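You operate a simulated robot arm through the tools that you are given. There is no shell and no other tool.

You run a simulated two-armed robot. Do the job below in one go: nothing can be reset, and whatever is moved stays where it is left.

JOB
Crimp lugs onto the taped Lot 65 coil and switch the press off.
Fine: leave the coil in the slide, drawn out; the guard stays shut; leave the lug cups as they are.
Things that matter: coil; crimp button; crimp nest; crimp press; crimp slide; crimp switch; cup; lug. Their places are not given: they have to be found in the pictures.

Only the result counts: the job must be done as asked and must still hold three seconds after the hand-in. Knocking over, shifting, dropping, spilling or breaking anything else fails it.

ROBOT AND FRAMES
Two 7-joint arms with two-finger parallel grippers on one trunk that stands fixed in place. Base frame: the origin is at the foot of the trunk, x ahead of it, y to its left, z up. Lengths are in mm, angles in rad, forces in N, time in s.
The left shoulder is at [50, 209, 1121], the right one opposite. With the tool pointing down near the work surface each hand reaches from about 100 to 900 mm from the base axis, measured 20 degrees to its own side. Payload 4.4 kg a hand.
The TCP of each hand is the grasp point between the finger pads, 23 mm short of the fingertips. In the tool frame z runs along the fingers and y along their closing line. The gripper opens to 94 mm. The fingers are 38 mm wide and 10 mm thick; the gripper's body (54 by 96 mm) begins 39 mm behind the TCP.
Orientation is told as [roll, pitch, yaw] about the base's x, y, z axes, in that order, counted from this pose: with the fingers straight down and closing along the base's y, the tool's x points along the base's -x, its y along +y and its z along -z.

CONTROLS
- The arms move only by the tool send_rows. It takes "left_motion", "right_motion" or both (then of equal length, played together; a hand with none holds still); each is one flat list of numbers, 6 for each row, row after row: the shift along the base's x, y, z in cm, then the turn, a rotation vector about the base's x, y, z in rad. In form: [x, y, z, wx, wy, wz, x, y, z, wx, wy, wz, ...]. A call has 1 to 20 rows; each row is the pose to reach, as a shift and turn from the pose commanded when the call began. "left_jaw" and "right_jaw" are, for a hand that has rows, the gripper command, from -1 (fully open) to 1 (shut), values between in proportion, set as the call begins (left out, the last holds). Each row takes 0.2 s and may step no farther than 50 mm and 0.15 rad from the row before; otherwise, or with a gripper value out of range, the whole call is refused. Where a pose cannot be reached the arm comes as near as it can. A force on the tool above 60 N (or 10 N above the force at the start of the call, whichever is more), or a blocked arm, ends the call early, and 0.2 s more pass. The fingers move at their own pace (about 108 mm/s each) and stop on an object; they squeeze with about 32 N. The grip force told is the motor's: it shows also when the fingers shut on nothing. Time passes only in rows, and 0.2 s behind the last, so rows that repeat a pose let the fingers close. It gives the time, the measured TCP pose, the force on the tool (base axes), the opening and the grip force at its end, in the units of the frame above (readings bear some noise), with the torque about the TCP (base axes, N m) and any sound that the robot's microphone picked up, and new pictures: "pictures" is both (left out), scene, wrist or none (wrist: the cameras of the hands that moved).
- Cameras (640 x 400 px; columns grow to the right, rows downward): "scene" is now at [135.3, -40.6, 1288.2]; the picture's right is [-0.59, -0.81, 0.00], its down [-0.48, 0.35, -0.81] and it looks along [0.65, -0.48, -0.59] (base axes); focal length 297 px, centre (320, 200). "left" rides on the left gripper at [86, -16, -74] in its tool frame; the picture's right is [0.18, 0.98, 0.00], its down [-0.58, 0.11, -0.81] and it looks along [-0.79, 0.15, 0.59] (tool axes); focal length 243 px, centre (320, 200). "right" rides on the right gripper at [86, 16, -74] in its tool frame; the picture's right is [-0.18, 0.98, 0.00], its down [-0.58, -0.11, -0.81] and it looks along [-0.79, -0.15, 0.59] (tool axes); focal length 243 px, centre (320, 200).
- raise_lower(by): slides the trunk up (or, below 0, down) by that many mm; the arms and the scene camera ride with it, the base frame stays. It gives what a move gives, with no picture.
- aim_head(pan, tilt): turns the head with the scene camera to pan (to the left, within 1.396 rad either way) and tilt (down, from -0.506 to 1.204), counted from straight ahead of the robot. It gives what a move gives, and a new picture of the scene camera.
- measure_at(camera, pixels): for up to 12 pixels [column, row] of the newest picture of that camera ("zoom" is the newest enlarged one), the place [x, y, z] in the base frame of the surface seen there, good to about 3 mm, but the place of the scene camera against the robot may be out by one fixed shift of up to 18 mm in any direction. The clock stands still meanwhile.
- zoom(camera, box): a new picture of the part [left, top, right, bottom] of that camera's present view, enlarged. The clock stands still meanwhile.
- close_job(): hands the job in; it is judged then, once.

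Unless the task says otherwise, let go and move clear before handing in.

The tools are called after "Request:" by a JSON object that holds its "api" and its "payload". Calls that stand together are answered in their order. send_rows: Moves the arms, as the interface text tells. Its arguments: {"type":"object","properties":{"left_motion":{"type":"array"},"left_jaw":{"type":"number"},"right_motion":{"type":"array"},"right_jaw":{"type":"number"},"pictures":{"type":"string","enum":["both","scene","wrist","none"]}},"required":[]} The other tools are called the same way: raise_lower (by) moves the trunk up or down; aim_head (pan, tilt) turns the head that bears the scene camera; measure_at (camera, pixels) gives the place of the surface under pixels of a picture; zoom (camera, box) takes an enlarged picture of a part of a camera's view; close_job () hands the job in.

At the start:

```text
t: 0.0
left_ee_pos: [589.3, -45.7, 1126.4]
left_tool_rot: [0.0, 0.0, 0.003]
left_force: [0.5, 0.6, -0.4]
left_torque: [0.03, 0.03, 0.02]
left_opening: 93.8
left_grip_force: 0.2
right_ee_pos: [419.9, -595.8, 1078.0]
right_tool_rot: [0.0, -0.001, 0.0]
right_force: [0.1, 0.8, 0.6]
right_torque: [-0.01, 0.01, 0.03]
right_opening: 93.7
right_grip_force: 0.1
trunk travel left (down, up): [-200.0, 363.0]
head pan, tilt (commanded): [-0.634, 0.632]
```

scene: 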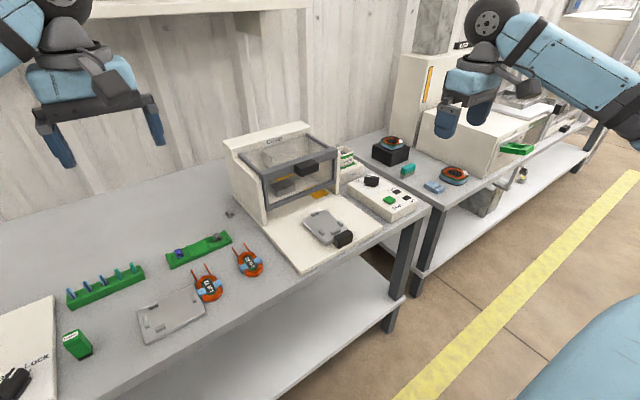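
right: 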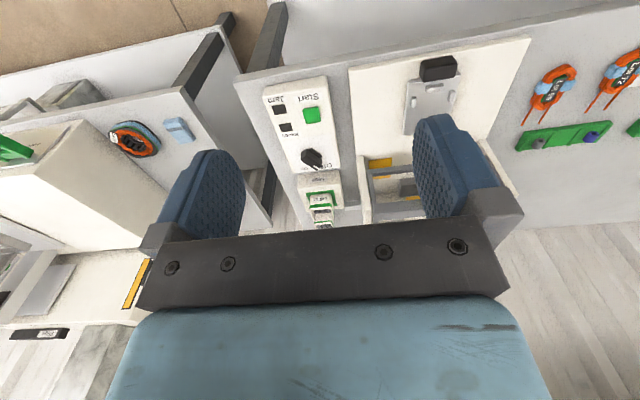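
left: 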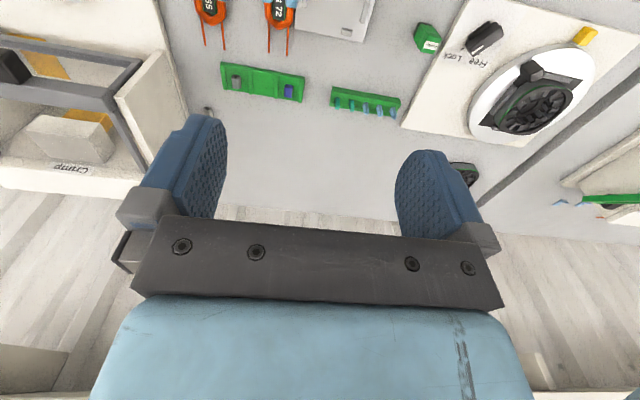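

The scene picture shows a crimp press around (285,175), its slide at (325,228), a button box at (382,195), and two coils at (208,288) and (250,262). I'll enlarge these parts to read the labels.

Request:
{"api": "zoom", "payload": {"camera": "scene", "box": [130, 220, 290, 320]}}

Request:
{"api": "zoom", "payload": {"camera": "scene", "box": [220, 120, 430, 260]}}

Request:
{"api": "zoom", "payload": {"camera": "right", "box": [240, 40, 640, 240]}}

Request:
{"api": "zoom", "payload": {"camera": "left", "box": [180, 0, 480, 130]}}

Request:
{"api": "zoom", "payload": {"camera": "scene", "box": [360, 110, 540, 220]}}

```text
4.00 times, centred on (210, 270) of scene
```

zoom: 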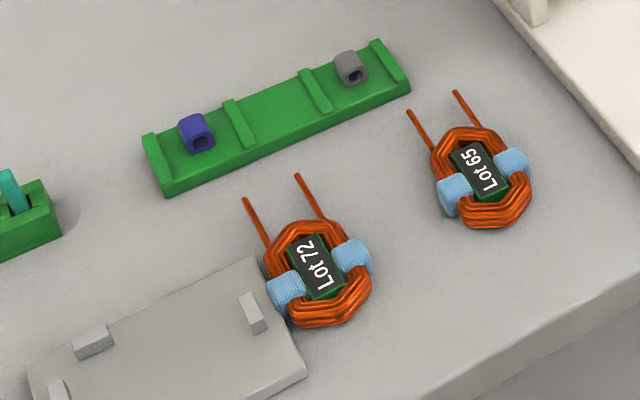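

```text
2.86 times, centred on (325, 190) of scene
```

zoom: 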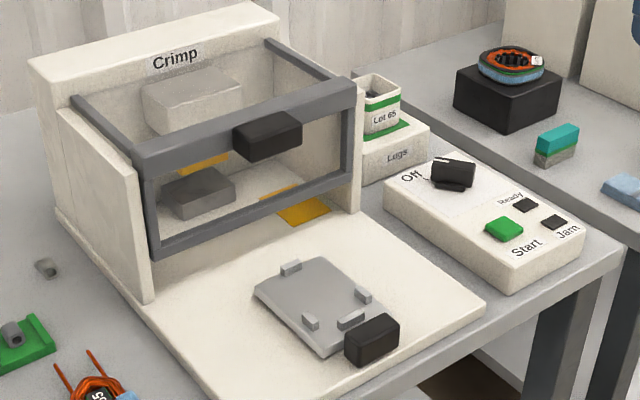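

```text
1.60 times, centred on (440, 140) of right
```

zoom: 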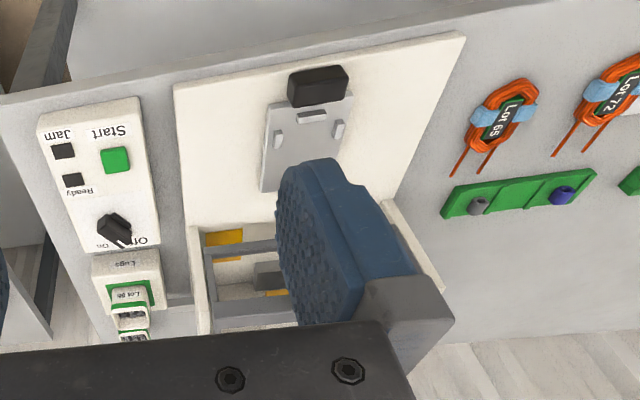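

```text
2.13 times, centred on (330, 65) of left
```

zoom: 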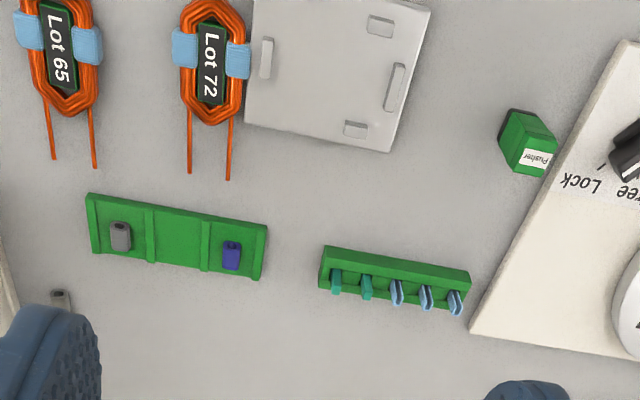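

```text
3.56 times, centred on (450, 165) of scene
```

zoom: 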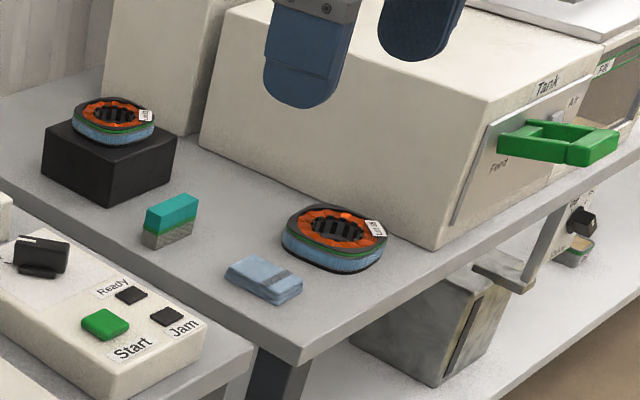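

The Lot 65 coil, taped light blue on both sides, lies at scene (250,262). The slide is drawn out with the nest on it, and a "Lot 65" cup stands by "Lugs". I'll look closer at the cups, the press and the table details.

Request:
{"api": "zoom", "payload": {"camera": "scene", "box": [320, 130, 430, 220]}}

Request:
{"api": "zoom", "payload": {"camera": "scene", "box": [225, 120, 345, 210]}}

Request:
{"api": "zoom", "payload": {"camera": "right", "box": [260, 80, 360, 240]}}

Request:
{"api": "zoom", "payload": {"camera": "scene", "box": [280, 190, 370, 260]}}

Request:
{"api": "zoom", "payload": {"camera": "scene", "box": [210, 195, 260, 230]}}

```text
4.44 times, centred on (375, 175) of scene
```

zoom: 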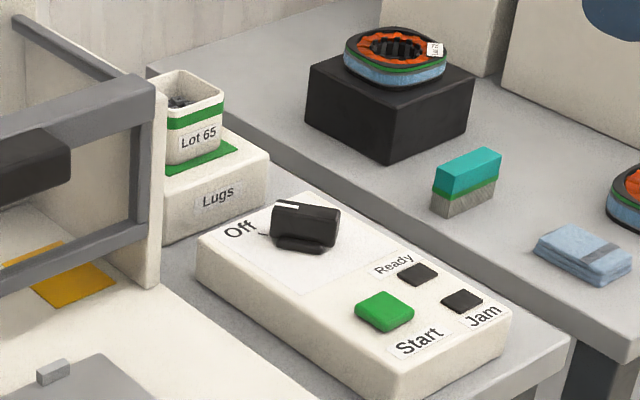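

```text
4.44 times, centred on (285, 165) of scene
```

zoom: 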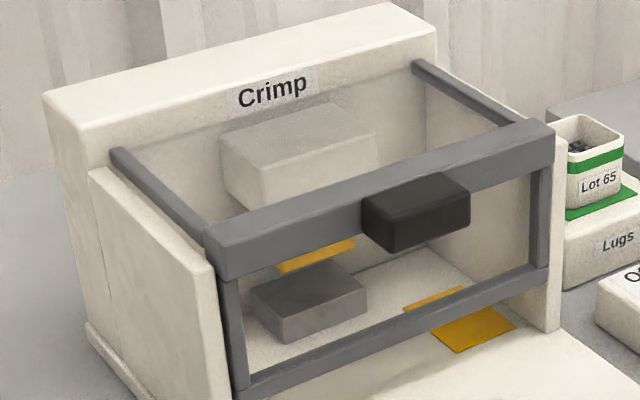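

```text
2.50 times, centred on (310, 160) of right
```

zoom: 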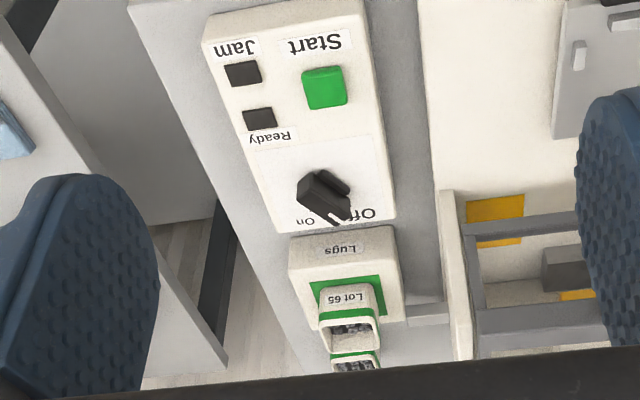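

```text
5.71 times, centred on (325, 225) of scene
```

zoom: 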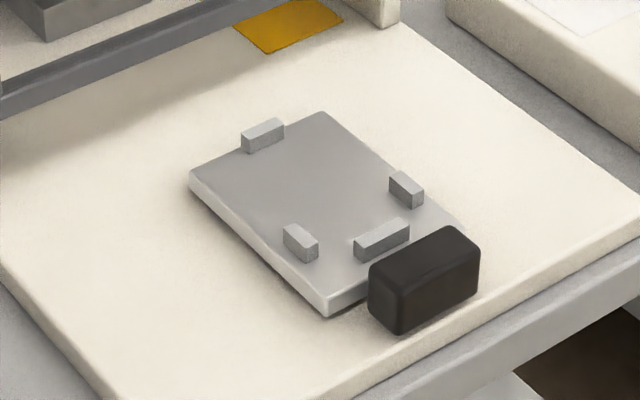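

```text
11.43 times, centred on (235, 212) of scene
```

zoom: 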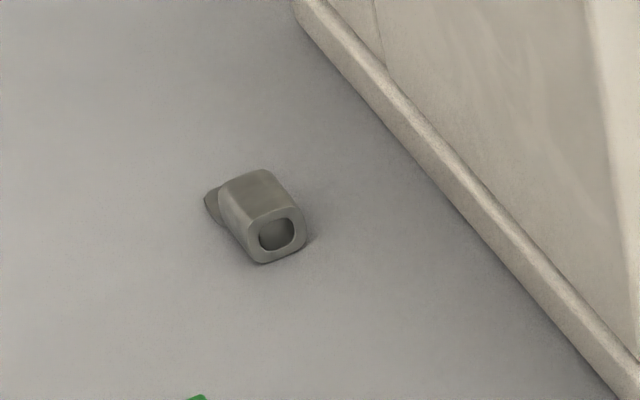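

The stray lug lies at scene (230,213), and the press is switched off with its lamps dark. Next I'll measure the nest, the coil, the press parts and the controls in all the cameras.

Request:
{"api": "measure_at", "payload": {"camera": "zoom", "pixels": [[265, 215], [275, 235]]}}

Request:
{"api": "measure_at", "payload": {"camera": "scene", "pixels": [[250, 262], [240, 248], [245, 244], [233, 247], [310, 215], [331, 206], [352, 228], [332, 244], [342, 238], [326, 227], [283, 250], [380, 210]]}}

Request:
{"api": "measure_at", "payload": {"camera": "right", "pixels": [[438, 66], [414, 84], [455, 80], [405, 133], [430, 110], [553, 93], [521, 124], [540, 128], [525, 150], [311, 114], [310, 157], [280, 108]]}}

Request:
{"api": "measure_at", "payload": {"camera": "left", "pixels": [[210, 12], [205, 44], [224, 46], [279, 20], [268, 52], [286, 54], [208, 110], [236, 82], [288, 90], [72, 168]]}}

```text
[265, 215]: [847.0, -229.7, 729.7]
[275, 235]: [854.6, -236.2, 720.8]
```

```text
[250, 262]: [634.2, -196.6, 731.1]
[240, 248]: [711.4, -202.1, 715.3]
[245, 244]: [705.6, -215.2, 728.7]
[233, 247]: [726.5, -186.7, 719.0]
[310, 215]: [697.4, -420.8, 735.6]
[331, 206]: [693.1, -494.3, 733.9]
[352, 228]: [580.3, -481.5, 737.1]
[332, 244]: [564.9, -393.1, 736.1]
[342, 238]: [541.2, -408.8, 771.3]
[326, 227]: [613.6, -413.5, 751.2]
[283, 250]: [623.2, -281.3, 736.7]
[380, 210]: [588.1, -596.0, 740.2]
```

```text
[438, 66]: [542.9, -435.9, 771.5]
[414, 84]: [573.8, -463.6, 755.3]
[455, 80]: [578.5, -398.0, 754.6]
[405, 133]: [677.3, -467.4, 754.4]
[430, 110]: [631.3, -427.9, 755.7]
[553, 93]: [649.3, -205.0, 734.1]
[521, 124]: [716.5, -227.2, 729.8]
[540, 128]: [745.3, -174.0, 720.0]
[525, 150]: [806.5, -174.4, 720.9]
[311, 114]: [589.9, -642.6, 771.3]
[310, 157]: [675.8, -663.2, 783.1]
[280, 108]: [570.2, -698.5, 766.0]
```

```text
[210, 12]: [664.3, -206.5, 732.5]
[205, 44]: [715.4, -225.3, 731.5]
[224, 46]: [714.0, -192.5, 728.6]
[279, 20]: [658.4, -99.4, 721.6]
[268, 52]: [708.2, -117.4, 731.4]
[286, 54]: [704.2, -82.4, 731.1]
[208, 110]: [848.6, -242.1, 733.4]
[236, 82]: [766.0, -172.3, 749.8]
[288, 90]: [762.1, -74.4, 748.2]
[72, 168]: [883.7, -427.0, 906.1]
```

The right camera puts the nest plate top at about z=755 and the coil lead tips near x=715–745, y=-227/-192. I'll move the left hand aside and bring the right hand over to look at the coil close up.

Request:
{"api": "send_rows", "payload": {"left_motion": [0, 3, 0, 0, 0, 0, 0, 6, 0, 0, 0, 0, 0, 9, 0, 0, 0, 0, 0, 12, 0, 0, 0, 0, 0, 15, 0, 0, 0, 0, 0, 18, 0, 0, 0, 0, 0, 21, 0, 0, 0, 0, 0, 24, 0, 0, 0, 0, 0, 24, 0, 0, 0, 0, 0, 24, 0, 0, 0, 0], "right_motion": [0, 4, -1, 0, 0, 0, 0, 8, -3, 0, 0, 0, 0, 12, -5, 0, 0, 0, 1, 16, -7, 0, 0, 0, 2, 20, -9, 0, 0, 0, 3, 24, -11, 0, 0, 0, 4, 28, -13, 0, 0, 0, 5, 32, -15, 0, 0, 0, 5, 36, -17, 0, 0, 0, 5, 40, -19, 0, 0, 0]}}

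```text
t: 2.2
left_ee_pos: [589.5, 195.8, 1123.9]
left_tool_rot: [0.0, 0.002, 0.003]
left_force: [-0.1, -0.9, -0.3]
left_torque: [-0.03, 0.0, 0.0]
left_opening: 94.2
left_grip_force: 0.0
right_ee_pos: [470.2, -193.9, 888.1]
right_tool_rot: [0.0, 0.003, 0.0]
right_force: [0.2, 0.2, 0.3]
right_torque: [-0.01, 0.0, 0.0]
right_opening: 94.1
right_grip_force: 0.0
trunk travel left (down, up): [-200.0, 363.0]
head pan, tilt (commanded): [-0.634, 0.632]
```

scene: 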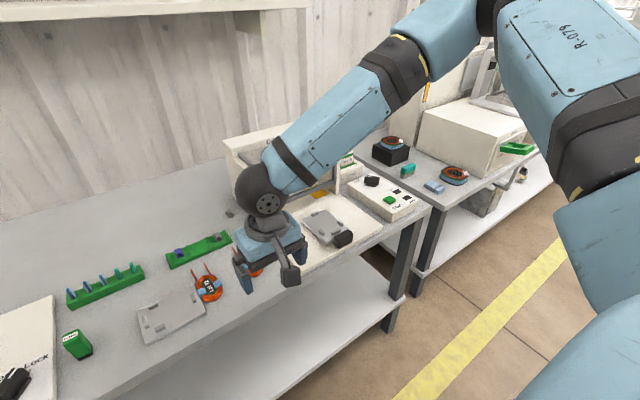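
right: 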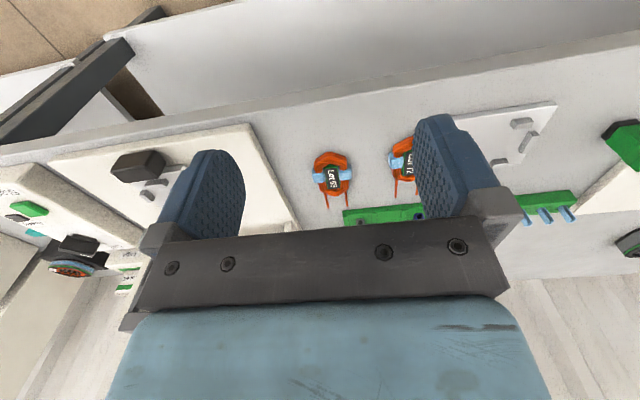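
left: 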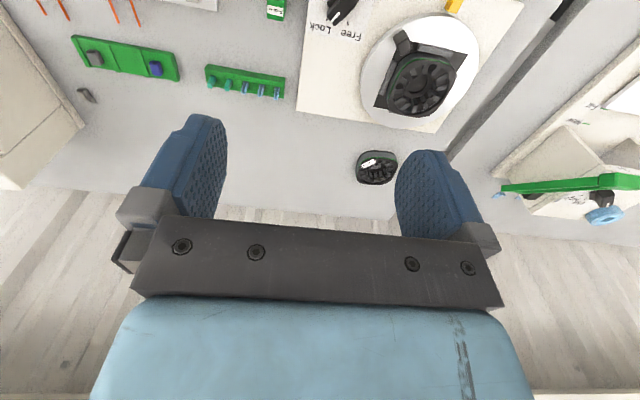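

Request:
{"api": "zoom", "payload": {"camera": "right", "box": [290, 135, 390, 215]}}

```text
5.00 times, centred on (340, 175) of right
```

zoom: 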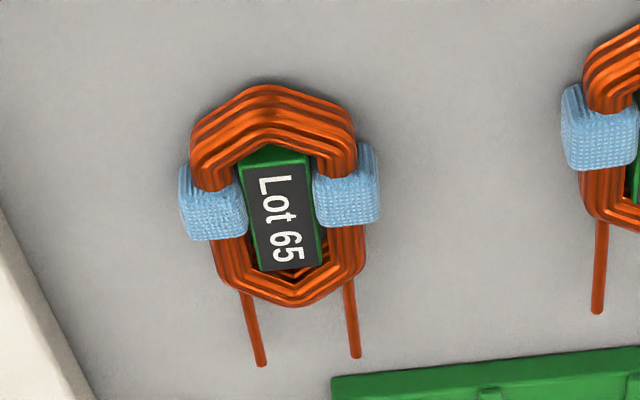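

The enlarged view shows the Lot 65 coil with both tapes and its two leads pointing away from the robot. I'll measure its outline here.

Request:
{"api": "measure_at", "payload": {"camera": "zoom", "pixels": [[268, 88], [262, 83], [205, 205], [185, 205], [355, 185], [376, 190], [270, 220], [296, 290], [262, 362], [354, 354], [246, 300], [350, 290]]}}

Request:
{"api": "measure_at", "payload": {"camera": "zoom", "pixels": [[180, 175], [188, 235], [365, 150], [378, 215], [195, 215], [340, 200], [296, 303], [150, 200], [420, 200], [240, 180], [265, 130], [325, 250]]}}

```text
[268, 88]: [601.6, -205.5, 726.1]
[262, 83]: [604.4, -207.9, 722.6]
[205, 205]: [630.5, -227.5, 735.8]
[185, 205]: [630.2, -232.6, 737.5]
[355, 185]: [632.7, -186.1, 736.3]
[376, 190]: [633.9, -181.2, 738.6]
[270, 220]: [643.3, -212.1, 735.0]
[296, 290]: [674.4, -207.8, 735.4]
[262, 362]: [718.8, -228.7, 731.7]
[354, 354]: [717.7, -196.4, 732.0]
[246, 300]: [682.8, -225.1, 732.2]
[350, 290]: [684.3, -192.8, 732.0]
```

```text
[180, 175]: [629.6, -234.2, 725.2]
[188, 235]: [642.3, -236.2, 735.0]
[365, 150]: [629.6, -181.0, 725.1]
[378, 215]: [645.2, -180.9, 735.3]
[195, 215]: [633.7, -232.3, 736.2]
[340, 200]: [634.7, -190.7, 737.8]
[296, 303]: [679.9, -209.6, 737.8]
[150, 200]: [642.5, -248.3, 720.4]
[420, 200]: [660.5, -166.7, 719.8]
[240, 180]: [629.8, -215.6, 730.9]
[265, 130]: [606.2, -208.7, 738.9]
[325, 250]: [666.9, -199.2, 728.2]
```

The coil body spans x≈602–681 and y≈-235…-180 with its top near z=738, and it is turned about -0.1 rad. I'll go over to view the nest the same way.

Request:
{"api": "send_rows", "payload": {"right_motion": [0, -4.5, 0, 0, 0, 0, 0, -9, 0, 0, 0, 0, 0, -13.5, 0, 0, 0, 0, 0, -18, 0, 0, 0, 0, -1, -22, 0, 0, 0, 0, -1, -22, 0, 0, 0, 0]}}

```text
t: 3.6
left_ee_pos: [588.5, 197.4, 1124.9]
left_tool_rot: [0.001, 0.002, 0.001]
left_force: [-0.3, -1.1, -0.1]
left_torque: [0.0, 0.0, -0.02]
left_opening: 94.3
left_grip_force: 0.1
right_ee_pos: [460.5, -413.2, 888.8]
right_tool_rot: [-0.003, 0.001, 0.001]
right_force: [-0.4, -0.5, 0.1]
right_torque: [-0.03, -0.02, 0.01]
right_opening: 93.8
right_grip_force: 0.1
trunk travel left (down, up): [-200.0, 363.0]
head pan, tilt (commanded): [-0.634, 0.632]
```

scene: 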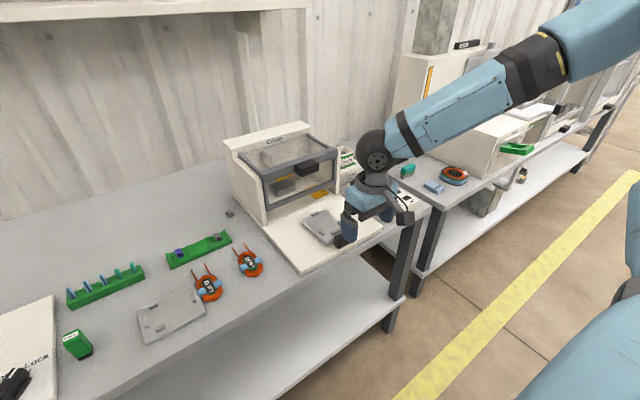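
right: 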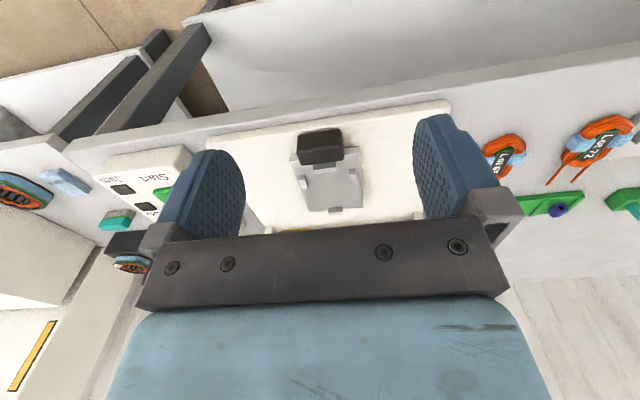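

Request:
{"api": "zoom", "payload": {"camera": "right", "box": [270, 120, 390, 220]}}

```text
4.00 times, centred on (330, 170) of right
```

zoom: 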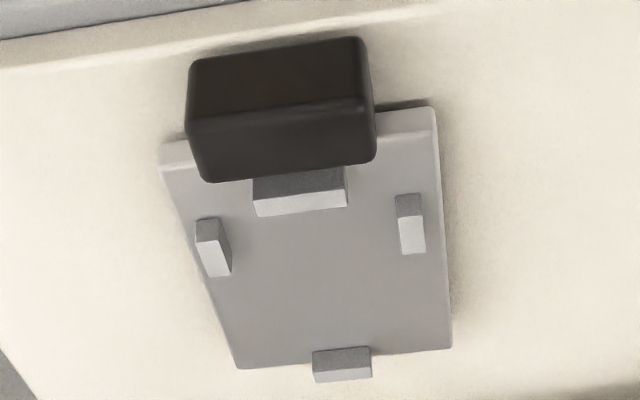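

The nest shows a handle, a near bar, two side pegs and a far peg. I'll measure each of them.

Request:
{"api": "measure_at", "payload": {"camera": "zoom", "pixels": [[256, 208], [345, 202], [300, 204], [200, 240], [212, 275], [231, 270], [412, 222], [402, 250], [424, 250], [318, 378], [368, 374], [342, 376]]}}

Request:
{"api": "measure_at", "payload": {"camera": "zoom", "pixels": [[310, 300], [240, 362], [445, 342], [433, 125], [168, 160], [290, 150], [205, 150], [365, 130], [280, 80], [195, 80], [360, 60], [560, 300]]}}

Request:
{"api": "measure_at", "payload": {"camera": "zoom", "pixels": [[300, 225], [235, 250], [390, 230], [342, 345], [300, 185], [345, 360], [220, 240], [400, 205], [300, 215], [285, 178], [285, 110], [200, 100]]}}

```text
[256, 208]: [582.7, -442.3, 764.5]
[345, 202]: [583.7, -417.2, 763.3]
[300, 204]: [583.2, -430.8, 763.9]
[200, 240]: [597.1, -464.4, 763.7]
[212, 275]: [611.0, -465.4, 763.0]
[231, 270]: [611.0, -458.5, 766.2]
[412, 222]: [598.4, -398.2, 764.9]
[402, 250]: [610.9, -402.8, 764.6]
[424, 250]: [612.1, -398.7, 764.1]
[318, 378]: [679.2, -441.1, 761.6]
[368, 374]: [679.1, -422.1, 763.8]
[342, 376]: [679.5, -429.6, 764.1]
```

```text
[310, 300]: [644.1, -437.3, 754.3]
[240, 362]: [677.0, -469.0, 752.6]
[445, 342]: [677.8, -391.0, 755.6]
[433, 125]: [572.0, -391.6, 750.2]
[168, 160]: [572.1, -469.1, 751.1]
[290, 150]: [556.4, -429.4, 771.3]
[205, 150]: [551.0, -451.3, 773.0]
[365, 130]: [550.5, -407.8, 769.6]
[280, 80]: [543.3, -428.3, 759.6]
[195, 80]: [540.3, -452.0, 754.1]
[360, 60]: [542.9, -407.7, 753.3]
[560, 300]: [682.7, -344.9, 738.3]
```

```text
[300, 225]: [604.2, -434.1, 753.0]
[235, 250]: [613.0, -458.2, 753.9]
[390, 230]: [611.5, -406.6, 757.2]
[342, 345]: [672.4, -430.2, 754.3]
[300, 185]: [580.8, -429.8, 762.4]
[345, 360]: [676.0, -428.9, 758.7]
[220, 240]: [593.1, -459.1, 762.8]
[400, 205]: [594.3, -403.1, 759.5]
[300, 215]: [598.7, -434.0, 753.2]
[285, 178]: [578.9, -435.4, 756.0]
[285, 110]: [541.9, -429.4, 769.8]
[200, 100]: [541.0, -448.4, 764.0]
```

The nest plate top is z≈754. The pegs top out at z≈764 and are centred on y≈-430. The side pegs lie at x≈594–612, the near bar ends at about 586 and the far peg begins at about 675. Now I'll hover above the Lot 65 coil, turned -0.1 rad and with the jaws partly closed, to check alignment.

Request:
{"api": "send_rows", "payload": {"right_motion": [3, 4, 0, 0, 0, 0, 6, 8, 0, 0, 0, 0, 9, 12, 0, 0, 0, -0.05, 12, 16, 0, 0, 0, -0.1, 15, 18, 0, 0, 0, -0.1, 17.9, 20.5, -2, 0, 0, -0.1, 17.9, 20.5, -4, 0, 0, -0.1, 17.9, 20.5, -4, 0, 0, -0.1], "right_jaw": -0.57}}

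```text
t: 5.4
left_ee_pos: [588.5, 195.7, 1125.3]
left_tool_rot: [0.0, 0.0, 0.002]
left_force: [-0.1, -0.3, -0.5]
left_torque: [-0.03, -0.02, 0.03]
left_opening: 94.1
left_grip_force: 0.1
right_ee_pos: [608.0, -243.2, 882.1]
right_tool_rot: [-0.002, 0.001, -0.098]
right_force: [-0.3, -1.2, -0.2]
right_torque: [-0.03, 0.01, -0.01]
right_opening: 73.9
right_grip_force: 0.0
right hand out of reach, approached as far as the arm can: row 5, 6, 7, 8
trunk travel left (down, up): [-200.0, 363.0]
head pan, tilt (commanded): [-0.634, 0.632]
```

scene: 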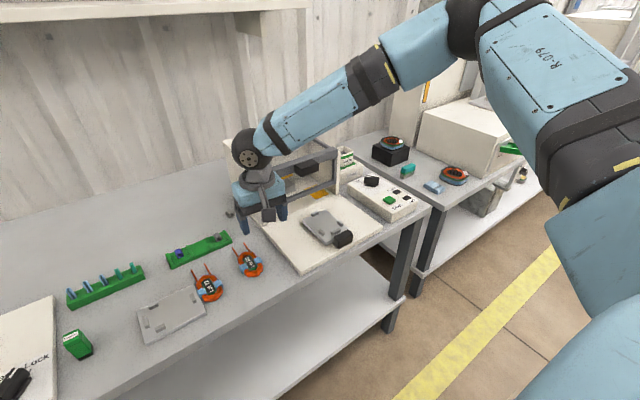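
right: 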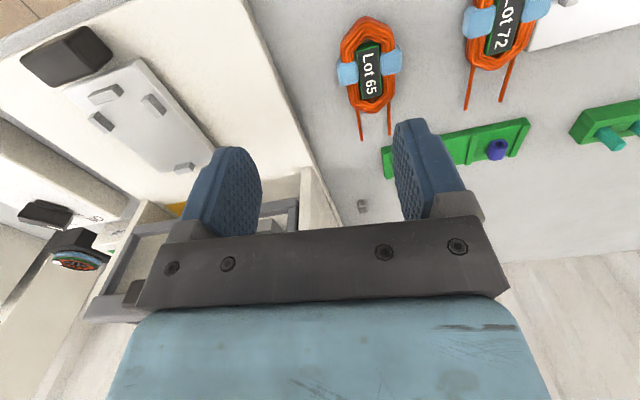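

The hand stopped at (608,-243,882), reported out of reach, with the coil seen at (368,68). I'll draw back with yaw returned to 0 and approach along the coil's own line to get a better arm posture.

Request:
{"api": "send_rows", "payload": {"right_motion": [-4, 1, 0, 0, 0, 0.05, -8, 2, 0, 0, 0, 0.1, -12, 4, 0, 0, 0, 0.1, -14, 5, 0, 0, 0, 0.1, -14, 5, 0, 0, 0, 0.1]}}

```text
t: 6.6
left_ee_pos: [589.1, 197.2, 1125.0]
left_tool_rot: [0.0, 0.001, 0.0]
left_force: [-0.6, 0.4, -0.4]
left_torque: [0.02, 0.0, 0.0]
left_opening: 93.8
left_grip_force: 0.0
right_ee_pos: [467.0, -193.8, 880.9]
right_tool_rot: [0.0, 0.001, 0.0]
right_force: [0.6, 0.3, -0.9]
right_torque: [0.01, 0.0, 0.02]
right_opening: 73.8
right_grip_force: 0.1
trunk travel left (down, up): [-200.0, 363.0]
head pan, tilt (commanded): [-0.634, 0.632]
```

scene: 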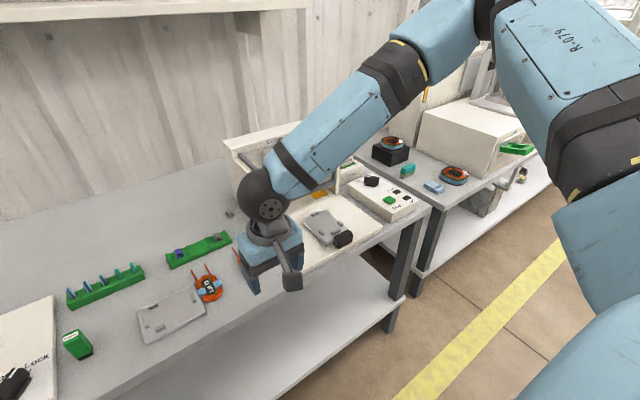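
right: 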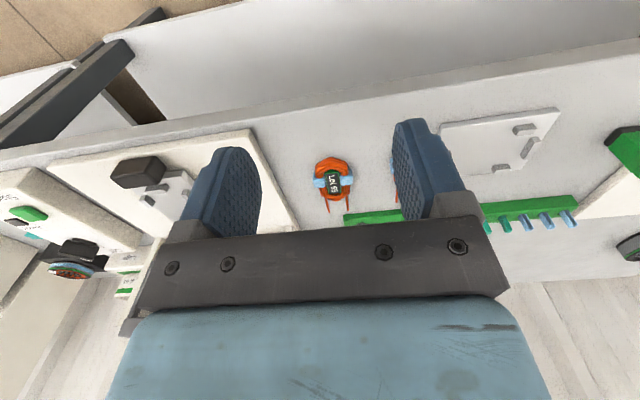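

The command now follows the reached pose, so I know where I am. I'll go forward lower and keep yaw 0 to test the reach toward the coil.

Request:
{"api": "send_rows", "payload": {"right_motion": [3, 0, -2, 0, 0, 0, 6, 0, -4, 0, 0, 0, 9, -0.5, -6, 0, 0, 0, 12, -1, -7, 0, 0, 0, 14, -1.3, -7, 0, 0, 0, 16, -1.4, -7, 0, 0, 0, 17, -1.4, -7, 0, 0, 0, 17, -1.4, -7, 0, 0, 0]}}

```text
t: 8.4
left_ee_pos: [588.4, 196.9, 1123.8]
left_tool_rot: [0.0, -0.001, 0.001]
left_force: [0.0, 0.7, 0.5]
left_torque: [0.01, 0.02, 0.03]
left_opening: 93.9
left_grip_force: 0.1
right_ee_pos: [597.6, -254.1, 859.6]
right_tool_rot: [0.0, -0.001, 0.001]
right_force: [1.2, 0.7, -0.4]
right_torque: [-0.05, 0.01, 0.0]
right_opening: 73.6
right_grip_force: 0.1
right hand out of reach, approached as far as the arm can: row 2, 3, 4, 5, 6, 7, 8
trunk travel left (down, up): [-200.0, 363.0]
head pan, tilt (commanded): [-0.634, 0.632]
```

scene: 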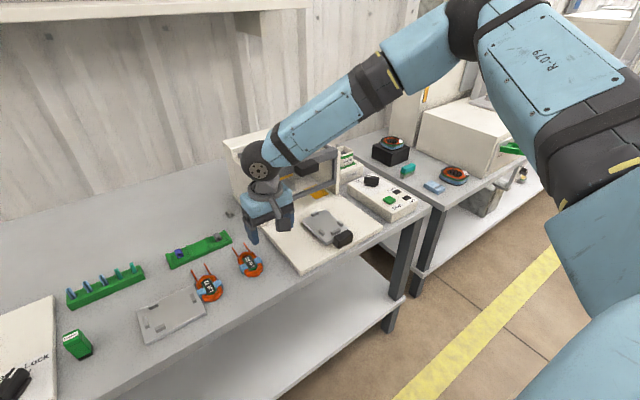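
right: 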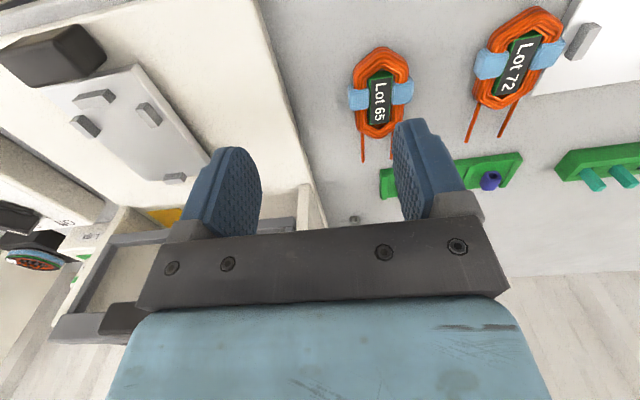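

Again the hand was held off at y=-254 and x=598, which looks like a joint limit in this posture. I'll go up high, move over the coil there, and come down, to see if the elbow finds another posture.

Request:
{"api": "send_rows", "payload": {"right_motion": [-2, 0, 4, 0, 0, 0, -3, 0, 8, 0, 0, 0, -3, 0, 12, 0, 0, 0, -3, 0, 16, 0, 0, 0, -3, 0, 20, 0, 0, 0, -3, 3, 22, 0, 0, 0, -2, 5, 22, 0, 0, 0, 0, 6, 22, 0, 0, 0, 2, 6, 22, 0, 0, 0, 4, 5, 22, 0, 0, 0, 4, 5, 22, 0, 0, 0], "pictures": "scene"}}

```text
t: 10.8
left_ee_pos: [588.1, 196.1, 1124.0]
left_tool_rot: [0.0, -0.001, 0.001]
left_force: [0.3, -0.9, 0.0]
left_torque: [0.0, -0.02, 0.0]
left_opening: 93.8
left_grip_force: 0.1
right_ee_pos: [640.1, -205.1, 1078.6]
right_tool_rot: [-0.001, 0.0, 0.0]
right_force: [-0.1, -0.2, 0.1]
right_torque: [0.01, -0.01, 0.0]
right_opening: 73.9
right_grip_force: 0.1
trunk travel left (down, up): [-200.0, 363.0]
head pan, tilt (commanded): [-0.634, 0.632]
```

scene: 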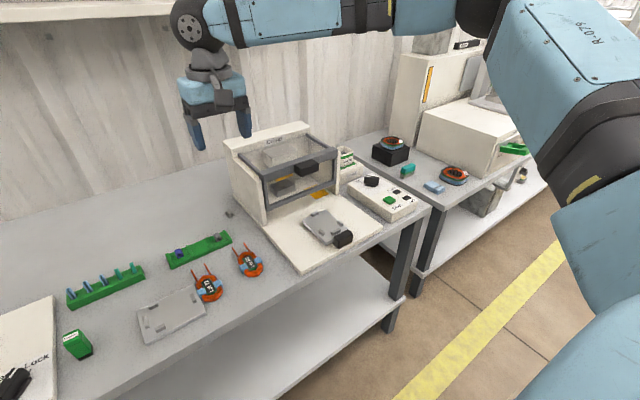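

The right hand now sits over the coil at (640,-205,1079), since it can reach there when high. I'll lower the trunk so that the arm keeps this posture nearer the table.

Request:
{"api": "raise_lower", "payload": {"by": -180}}

Request:
{"api": "send_rows", "payload": {"right_motion": [0, 0, 0, 0, 0, -0.05, 0, 0, 0, 0, 0, -0.1, 0, 0, -2, 0, 0, -0.1, 0, 0, -4, 0, 0, -0.1, 0, 0, -5, 0, 0, -0.1, 0, 0, -5, 0, 0, -0.1]}}

```text
t: 12.8
left_ee_pos: [587.9, 197.1, 943.9]
left_tool_rot: [0.001, -0.002, 0.002]
left_force: [-0.5, -0.4, 0.0]
left_torque: [-0.02, 0.01, -0.02]
left_opening: 94.2
left_grip_force: 0.0
right_ee_pos: [640.6, -204.1, 899.1]
right_tool_rot: [0.002, -0.002, -0.001]
right_force: [-1.0, 0.0, 0.0]
right_torque: [0.0, 0.0, -0.02]
right_opening: 73.7
right_grip_force: 0.0
trunk travel left (down, up): [-20.0, 543.0]
head pan, tilt (commanded): [-0.634, 0.632]
```

```text
t: 14.2
left_ee_pos: [588.4, 195.1, 943.7]
left_tool_rot: [0.0, -0.003, 0.002]
left_force: [-0.7, 0.4, 0.3]
left_torque: [0.02, -0.02, 0.01]
left_opening: 94.1
left_grip_force: 0.1
right_ee_pos: [640.3, -204.4, 847.9]
right_tool_rot: [-0.002, 0.002, -0.099]
right_force: [0.1, 0.5, -0.4]
right_torque: [0.04, 0.02, 0.03]
right_opening: 74.0
right_grip_force: 0.0
trunk travel left (down, up): [-20.0, 543.0]
head pan, tilt (commanded): [-0.634, 0.632]
```

scene: 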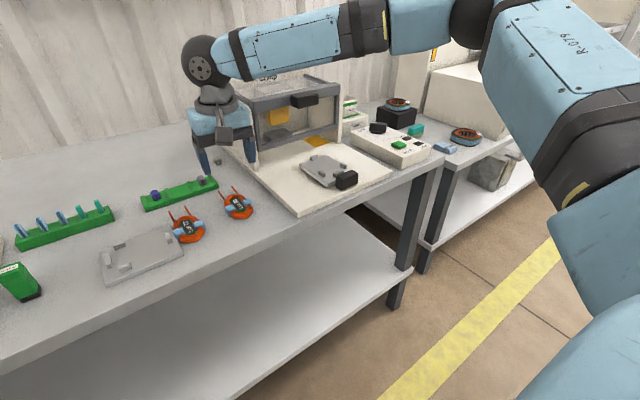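
right: 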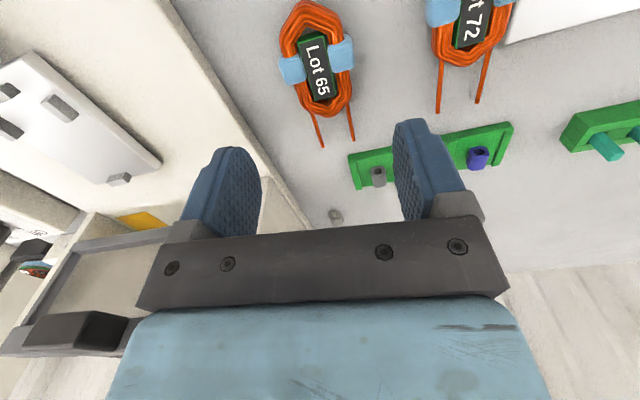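

The hand is now at (640,-204,848) over the coil, seen at (317,60) with leads at (320,130) and (350,125). I'll measure the coil closely from here.

Request:
{"api": "zoom", "payload": {"camera": "right", "box": [250, 0, 390, 160]}}

```text
2.50 times, centred on (320, 80) of right
```

zoom: 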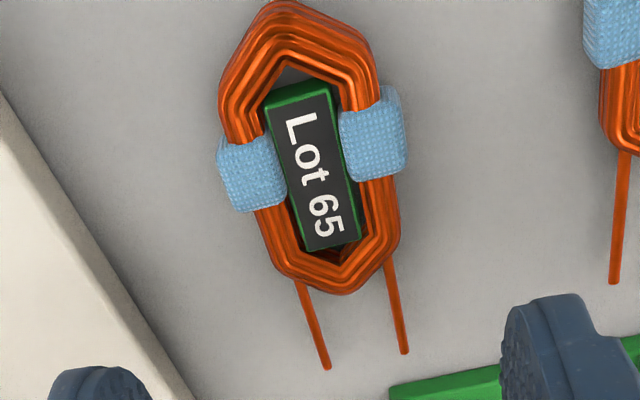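

Request:
{"api": "measure_at", "payload": {"camera": "zoom", "pixels": [[285, 10], [280, 3], [225, 175], [400, 135], [240, 175], [375, 150], [320, 180], [345, 285], [325, 365], [403, 350], [302, 295], [388, 270]]}}

Request:
{"api": "measure_at", "payload": {"camera": "zoom", "pixels": [[222, 150], [238, 205], [388, 90], [402, 165], [272, 90], [330, 84], [308, 248], [358, 238], [100, 250], [60, 180], [228, 110], [380, 70]]}}

```text
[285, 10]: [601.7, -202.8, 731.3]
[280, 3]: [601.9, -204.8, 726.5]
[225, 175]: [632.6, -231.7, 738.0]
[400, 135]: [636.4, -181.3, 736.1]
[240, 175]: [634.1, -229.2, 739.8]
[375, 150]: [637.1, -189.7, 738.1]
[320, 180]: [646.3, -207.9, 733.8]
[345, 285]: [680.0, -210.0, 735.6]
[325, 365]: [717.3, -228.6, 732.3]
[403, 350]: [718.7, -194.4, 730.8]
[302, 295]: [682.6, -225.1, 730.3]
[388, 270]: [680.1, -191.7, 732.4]
```

```text
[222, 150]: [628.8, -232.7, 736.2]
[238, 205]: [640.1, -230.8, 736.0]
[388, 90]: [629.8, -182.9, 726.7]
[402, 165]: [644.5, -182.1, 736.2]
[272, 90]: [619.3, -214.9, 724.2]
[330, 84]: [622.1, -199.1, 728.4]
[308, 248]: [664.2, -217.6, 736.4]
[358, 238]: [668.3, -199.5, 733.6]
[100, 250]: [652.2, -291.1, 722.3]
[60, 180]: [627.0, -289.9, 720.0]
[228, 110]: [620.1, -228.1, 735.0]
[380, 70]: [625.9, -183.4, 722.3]
```

The coil's tape line is centred at about (636,-207), its axis is turned about -0.065 rad and its top is at z≈738. The press base edge at y≈-290 is clear. I'll grip with the fingers biased about 8 mm forward so they clear the side pegs later, and first come down to z≈775 to check.

Request:
{"api": "send_rows", "payload": {"right_motion": [0.2, -0.2, -2.5, 0, 0, 0.015, 0.34, -0.34, -5, 0, 0, 0.03, 0.34, -0.34, -7.4, 0, 0, 0.03, 0.34, -0.34, -7.4, 0, 0, 0.03], "pictures": "both"}}

```text
t: 15.2
left_ee_pos: [589.1, 195.5, 945.3]
left_tool_rot: [0.0, -0.001, 0.001]
left_force: [-0.3, -0.7, -0.1]
left_torque: [0.03, -0.04, 0.0]
left_opening: 93.9
left_grip_force: 0.1
right_ee_pos: [635.8, -219.2, 778.9]
right_tool_rot: [0.0, 0.0, -0.071]
right_force: [-0.5, 0.1, 0.4]
right_torque: [-0.01, 0.02, -0.01]
right_opening: 73.8
right_grip_force: 0.0
right hand out of reach, approached as far as the arm can: row 2, 3, 4
trunk travel left (down, up): [-20.0, 543.0]
head pan, tilt (commanded): [-0.634, 0.632]
```

scene: 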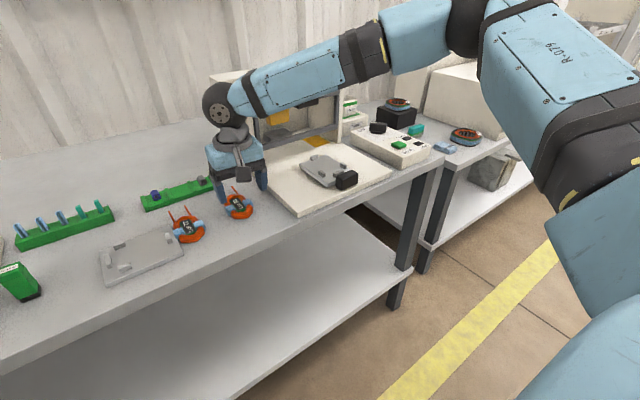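
right: 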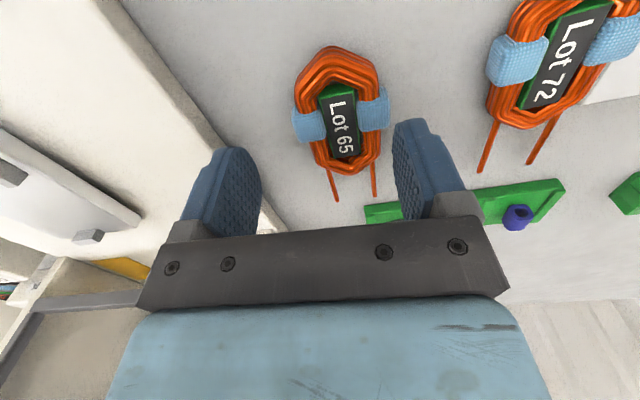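

The hand stopped at (636,-219,779), just short of the coil in this posture, with the coil seen at (340,115). Leaning the tool so the fingertips point a little forward brings the wrist back, so I'll rise, lean by 0.25 rad, and retry.

Request:
{"api": "send_rows", "payload": {"right_motion": [0, 0, 3, 0, 0, 0, 0, 0, 3, 0, -0.12, 0, 0, 0, 3, 0, -0.25, 0, 0.8, 0.5, 3, 0, -0.25, 0, 0.8, 1.15, 2, 0, -0.25, 0, 0.8, 1.15, 1, 0, -0.25, 0, 0.8, 1.15, 0, 0, -0.25, 0, 0.8, 1.15, 0, 0, -0.25, 0], "pictures": "both"}}

```text
t: 17.0
left_ee_pos: [589.6, 195.6, 944.8]
left_tool_rot: [0.001, 0.0, 0.002]
left_force: [-0.7, -0.1, 0.1]
left_torque: [-0.03, 0.03, 0.01]
left_opening: 93.9
left_grip_force: 0.1
right_ee_pos: [643.7, -206.8, 779.8]
right_tool_rot: [0.018, -0.249, -0.071]
right_force: [-0.4, -0.3, -1.3]
right_torque: [-0.04, -0.01, 0.01]
right_opening: 73.7
right_grip_force: 0.0
trunk travel left (down, up): [-20.0, 543.0]
head pan, tilt (commanded): [-0.634, 0.632]
```

scene: 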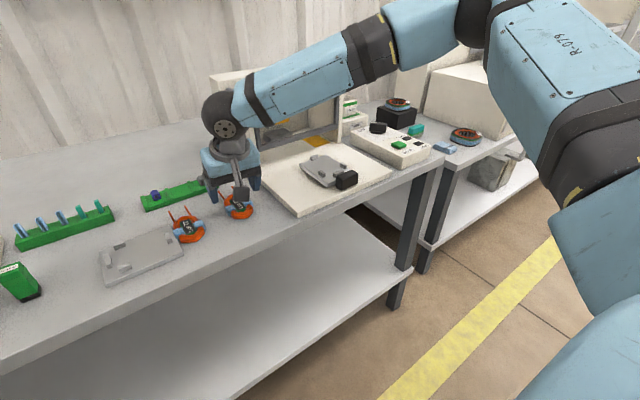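
right: 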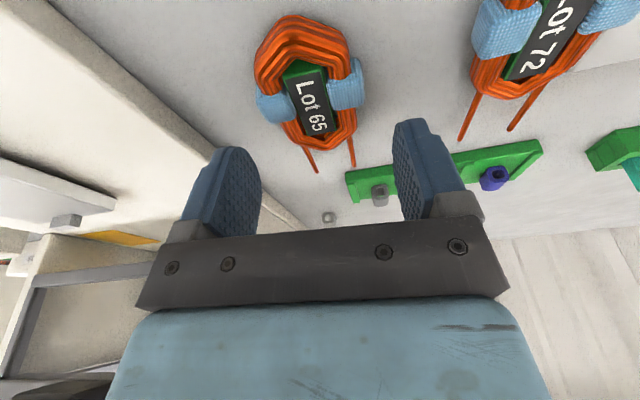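

Leaning worked: the hand is at (643.7,-206.8,779.8) with the coil between the jaws at (308,95). I'll check the coil's place from this close view before going down.

Request:
{"api": "measure_at", "payload": {"camera": "right", "pixels": [[262, 105], [270, 103], [357, 82], [350, 85], [310, 100], [295, 20], [325, 143], [315, 168], [353, 163], [282, 115], [340, 95], [300, 15]]}}

Request:
{"api": "zoom", "payload": {"camera": "right", "box": [240, 0, 400, 180]}}

```text
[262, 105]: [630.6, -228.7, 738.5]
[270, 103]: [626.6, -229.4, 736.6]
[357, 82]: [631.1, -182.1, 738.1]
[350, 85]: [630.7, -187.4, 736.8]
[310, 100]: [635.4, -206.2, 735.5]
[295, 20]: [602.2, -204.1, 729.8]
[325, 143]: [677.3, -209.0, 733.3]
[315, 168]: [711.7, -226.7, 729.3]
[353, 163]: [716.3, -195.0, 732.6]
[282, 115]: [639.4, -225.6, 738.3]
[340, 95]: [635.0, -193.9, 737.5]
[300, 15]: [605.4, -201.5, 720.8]
```

```text
2.22 times, centred on (320, 90) of right
```

zoom: 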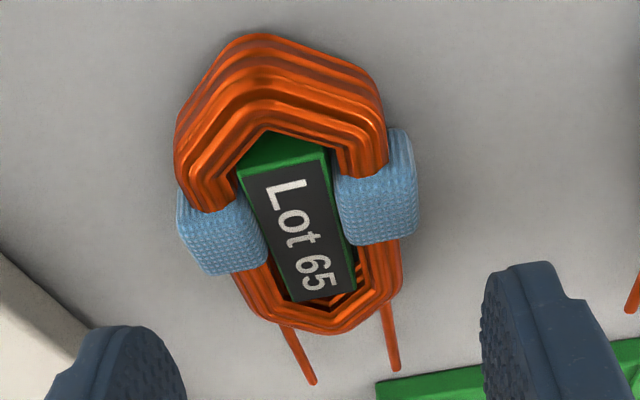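

The coil centre line stays at y≈-207 with tapes at x≈627–645. Now I'll lower straight to the grasp height.

Request:
{"api": "send_rows", "payload": {"right_motion": [-0.1, 0, -1, 0, 0, 0, -0.15, 0, -2, 0, 0, 0, -0.15, 0, -2.6, 0, 0, 0, -0.15, 0, -3.0, 0, 0, 0, -0.15, 0, -3.0, 0, 0, 0], "pictures": "both"}}

```text
t: 18.2
left_ee_pos: [588.1, 196.5, 945.1]
left_tool_rot: [0.001, 0.001, 0.001]
left_force: [0.1, 0.1, -0.3]
left_torque: [0.01, -0.02, 0.02]
left_opening: 94.1
left_grip_force: 0.1
right_ee_pos: [639.9, -208.3, 749.9]
right_tool_rot: [0.018, -0.251, -0.072]
right_force: [-0.6, 0.1, -0.1]
right_torque: [0.0, 0.01, 0.01]
right_opening: 73.9
right_grip_force: 0.1
trunk travel left (down, up): [-20.0, 543.0]
head pan, tilt (commanded): [-0.634, 0.632]
```

scene: 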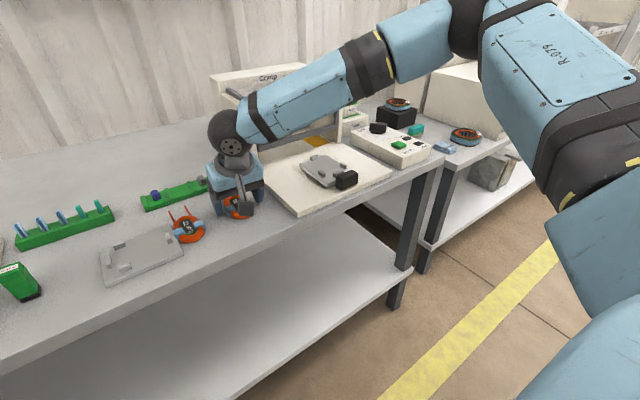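
right: 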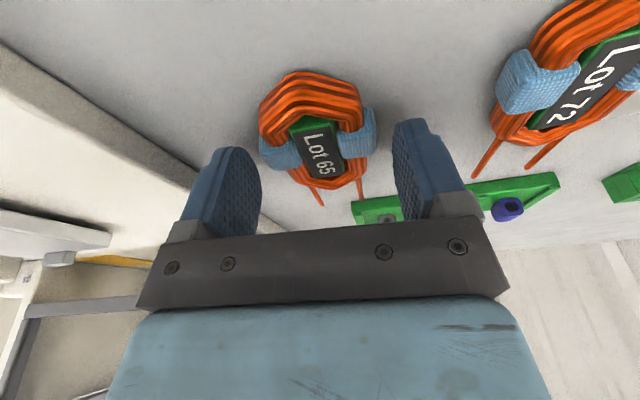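

The hand is at (640,-208,750) with both tapes between the pads (left tape at (280,150), right tape at (357,130)). I'll close the jaws.

Request:
{"api": "send_rows", "payload": {"right_motion": [0, 0, 0, 0, 0, 0, 0, 0, 0, 0, 0, 0, 0, 0, 0, 0, 0, 0, 0, 0, 0, 0, 0, 0], "right_jaw": 1, "pictures": "wrist"}}

```text
t: 19.2
left_ee_pos: [587.7, 196.8, 943.7]
left_tool_rot: [-0.001, -0.002, 0.002]
left_force: [0.7, -0.9, 0.4]
left_torque: [0.02, -0.01, -0.01]
left_opening: 94.0
left_grip_force: 0.0
right_ee_pos: [639.1, -209.7, 750.3]
right_tool_rot: [0.018, -0.25, -0.071]
right_force: [0.6, 0.4, -0.1]
right_torque: [-0.01, 0.02, 0.01]
right_opening: 49.3
right_grip_force: 32.2
trunk travel left (down, up): [-20.0, 543.0]
head pan, tilt (commanded): [-0.634, 0.632]
```

right: 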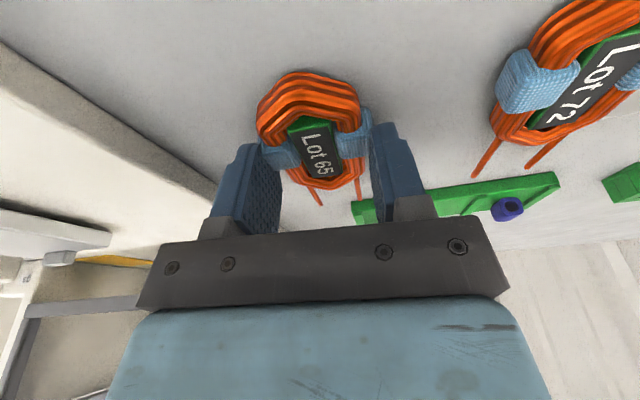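

The jaws stopped at 49.3 mm with 32 N on the coil. I'll lift it a few centimetres and check that it hangs level.

Request:
{"api": "send_rows", "payload": {"right_motion": [0, 0, 0.5, 0, 0, 0, 0, 0, 2, 0, 0, 0, 0, 0, 4, 0, 0, 0, 0, 0, 6, 0, 0, 0, 0, 0, 7, 0, 0, 0, 0, 0, 7, 0, 0, 0], "pictures": "both"}}

```text
t: 20.6
left_ee_pos: [588.6, 196.5, 944.5]
left_tool_rot: [0.0, -0.002, 0.002]
left_force: [-0.2, -0.9, 0.2]
left_torque: [-0.02, 0.0, -0.01]
left_opening: 93.7
left_grip_force: 0.0
right_ee_pos: [641.2, -207.9, 819.8]
right_tool_rot: [0.017, -0.248, -0.07]
right_force: [0.1, -0.3, -1.3]
right_torque: [0.01, 0.02, 0.0]
right_opening: 49.5
right_grip_force: 31.9
trunk travel left (down, up): [-20.0, 543.0]
head pan, tilt (commanded): [-0.634, 0.632]
```

scene: 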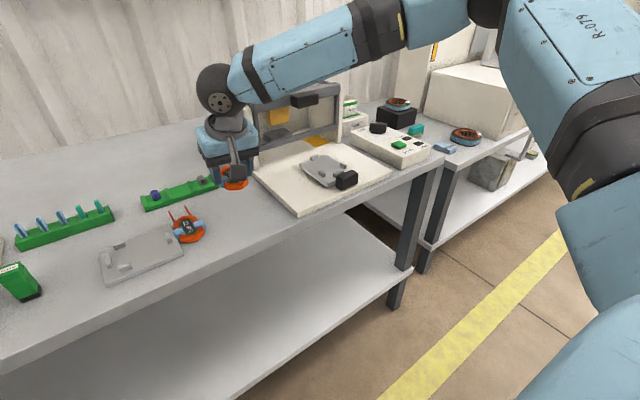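
right: 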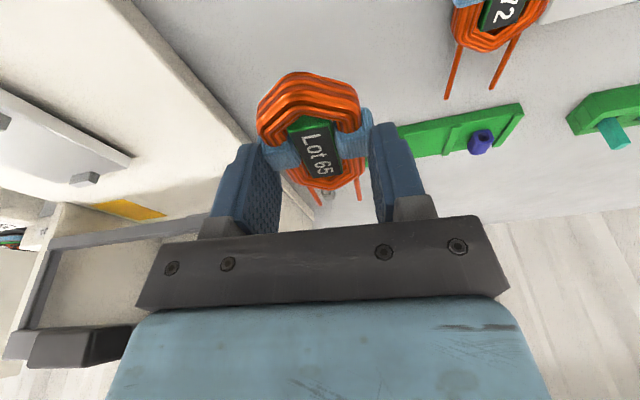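

The coil is held firmly and level. Before carrying it across I'll measure the press's front parts to be sure the leads keep clear of them.

Request:
{"api": "measure_at", "payload": {"camera": "right", "pixels": [[130, 232], [40, 240], [85, 180], [270, 205], [70, 345], [130, 208], [255, 215], [120, 160]]}}

Request:
{"api": "measure_at", "payload": {"camera": "scene", "pixels": [[302, 99], [265, 142], [325, 90], [330, 122], [349, 140], [396, 160], [377, 128], [398, 145], [262, 165], [345, 180], [322, 165], [300, 210]]}}

```text
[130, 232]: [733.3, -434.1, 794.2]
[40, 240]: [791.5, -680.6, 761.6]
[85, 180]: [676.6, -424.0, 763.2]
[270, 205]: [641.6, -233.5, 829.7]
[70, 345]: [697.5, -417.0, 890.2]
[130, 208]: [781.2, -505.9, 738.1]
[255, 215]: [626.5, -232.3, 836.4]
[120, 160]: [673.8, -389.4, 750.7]
```

```text
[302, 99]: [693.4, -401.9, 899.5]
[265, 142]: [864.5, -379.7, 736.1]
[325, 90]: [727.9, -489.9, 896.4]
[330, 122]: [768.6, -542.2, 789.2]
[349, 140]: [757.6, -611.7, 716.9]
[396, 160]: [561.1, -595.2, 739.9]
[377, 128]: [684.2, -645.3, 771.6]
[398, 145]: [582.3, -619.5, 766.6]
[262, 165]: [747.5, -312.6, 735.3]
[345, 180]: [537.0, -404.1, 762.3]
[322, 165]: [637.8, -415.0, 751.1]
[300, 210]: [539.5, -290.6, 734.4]
```

The guard bar is at x≈733 and its handle at x≈695, z≈890, so I'll carry the coil a bit back from there. I'll move it over to the nest and turn it straight by 0.07 rad.

Request:
{"api": "send_rows", "payload": {"right_motion": [-2, -1, 1, 0, 0, 0, -4, -4, 1.5, 0, 0, 0, -5, -8, 1.5, 0, 0, 0.02, -5, -12, 1.5, 0, 0, 0.04, -5, -16, 1.5, 0, 0, 0.07, -5, -20, 1.5, 0, 0, 0.07, -4, -22.3, 1.5, 0, 0, 0.07, -2, -22.3, 1.5, 0, 0, 0.07, -1.2, -22.3, 1.5, 0, 0, 0.07, -1.2, -22.3, 1.5, 0, 0, 0.07], "pictures": "both"}}

```text
t: 22.8
left_ee_pos: [588.5, 196.1, 944.8]
left_tool_rot: [0.001, 0.002, 0.002]
left_force: [0.0, 0.4, -0.5]
left_torque: [0.01, 0.0, -0.03]
left_opening: 94.0
left_grip_force: 0.1
right_ee_pos: [628.1, -431.5, 835.3]
right_tool_rot: [0.018, -0.251, -0.001]
right_force: [0.1, -0.3, -0.2]
right_torque: [0.01, 0.02, 0.0]
right_opening: 49.4
right_grip_force: 31.8
trunk travel left (down, up): [-20.0, 543.0]
head pan, tilt (commanded): [-0.634, 0.632]
```

scene: 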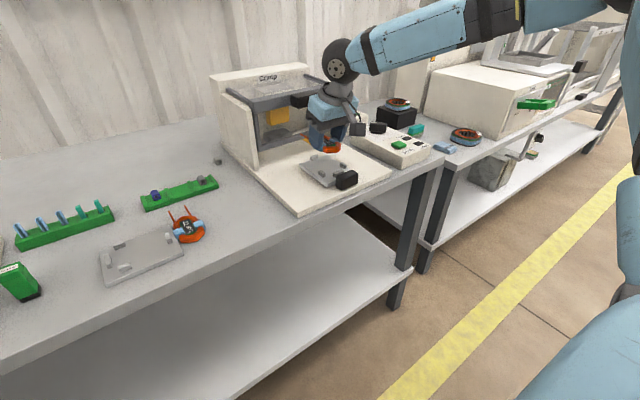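
right: 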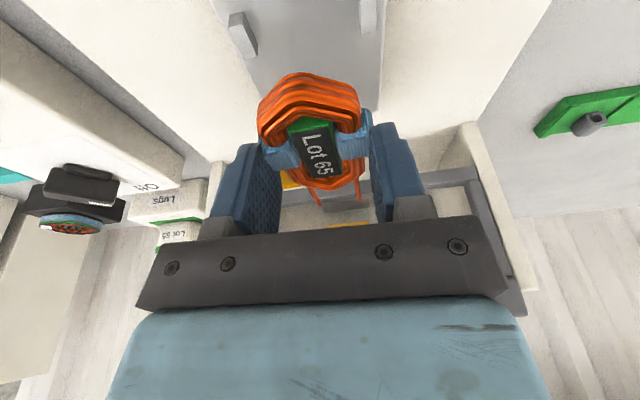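

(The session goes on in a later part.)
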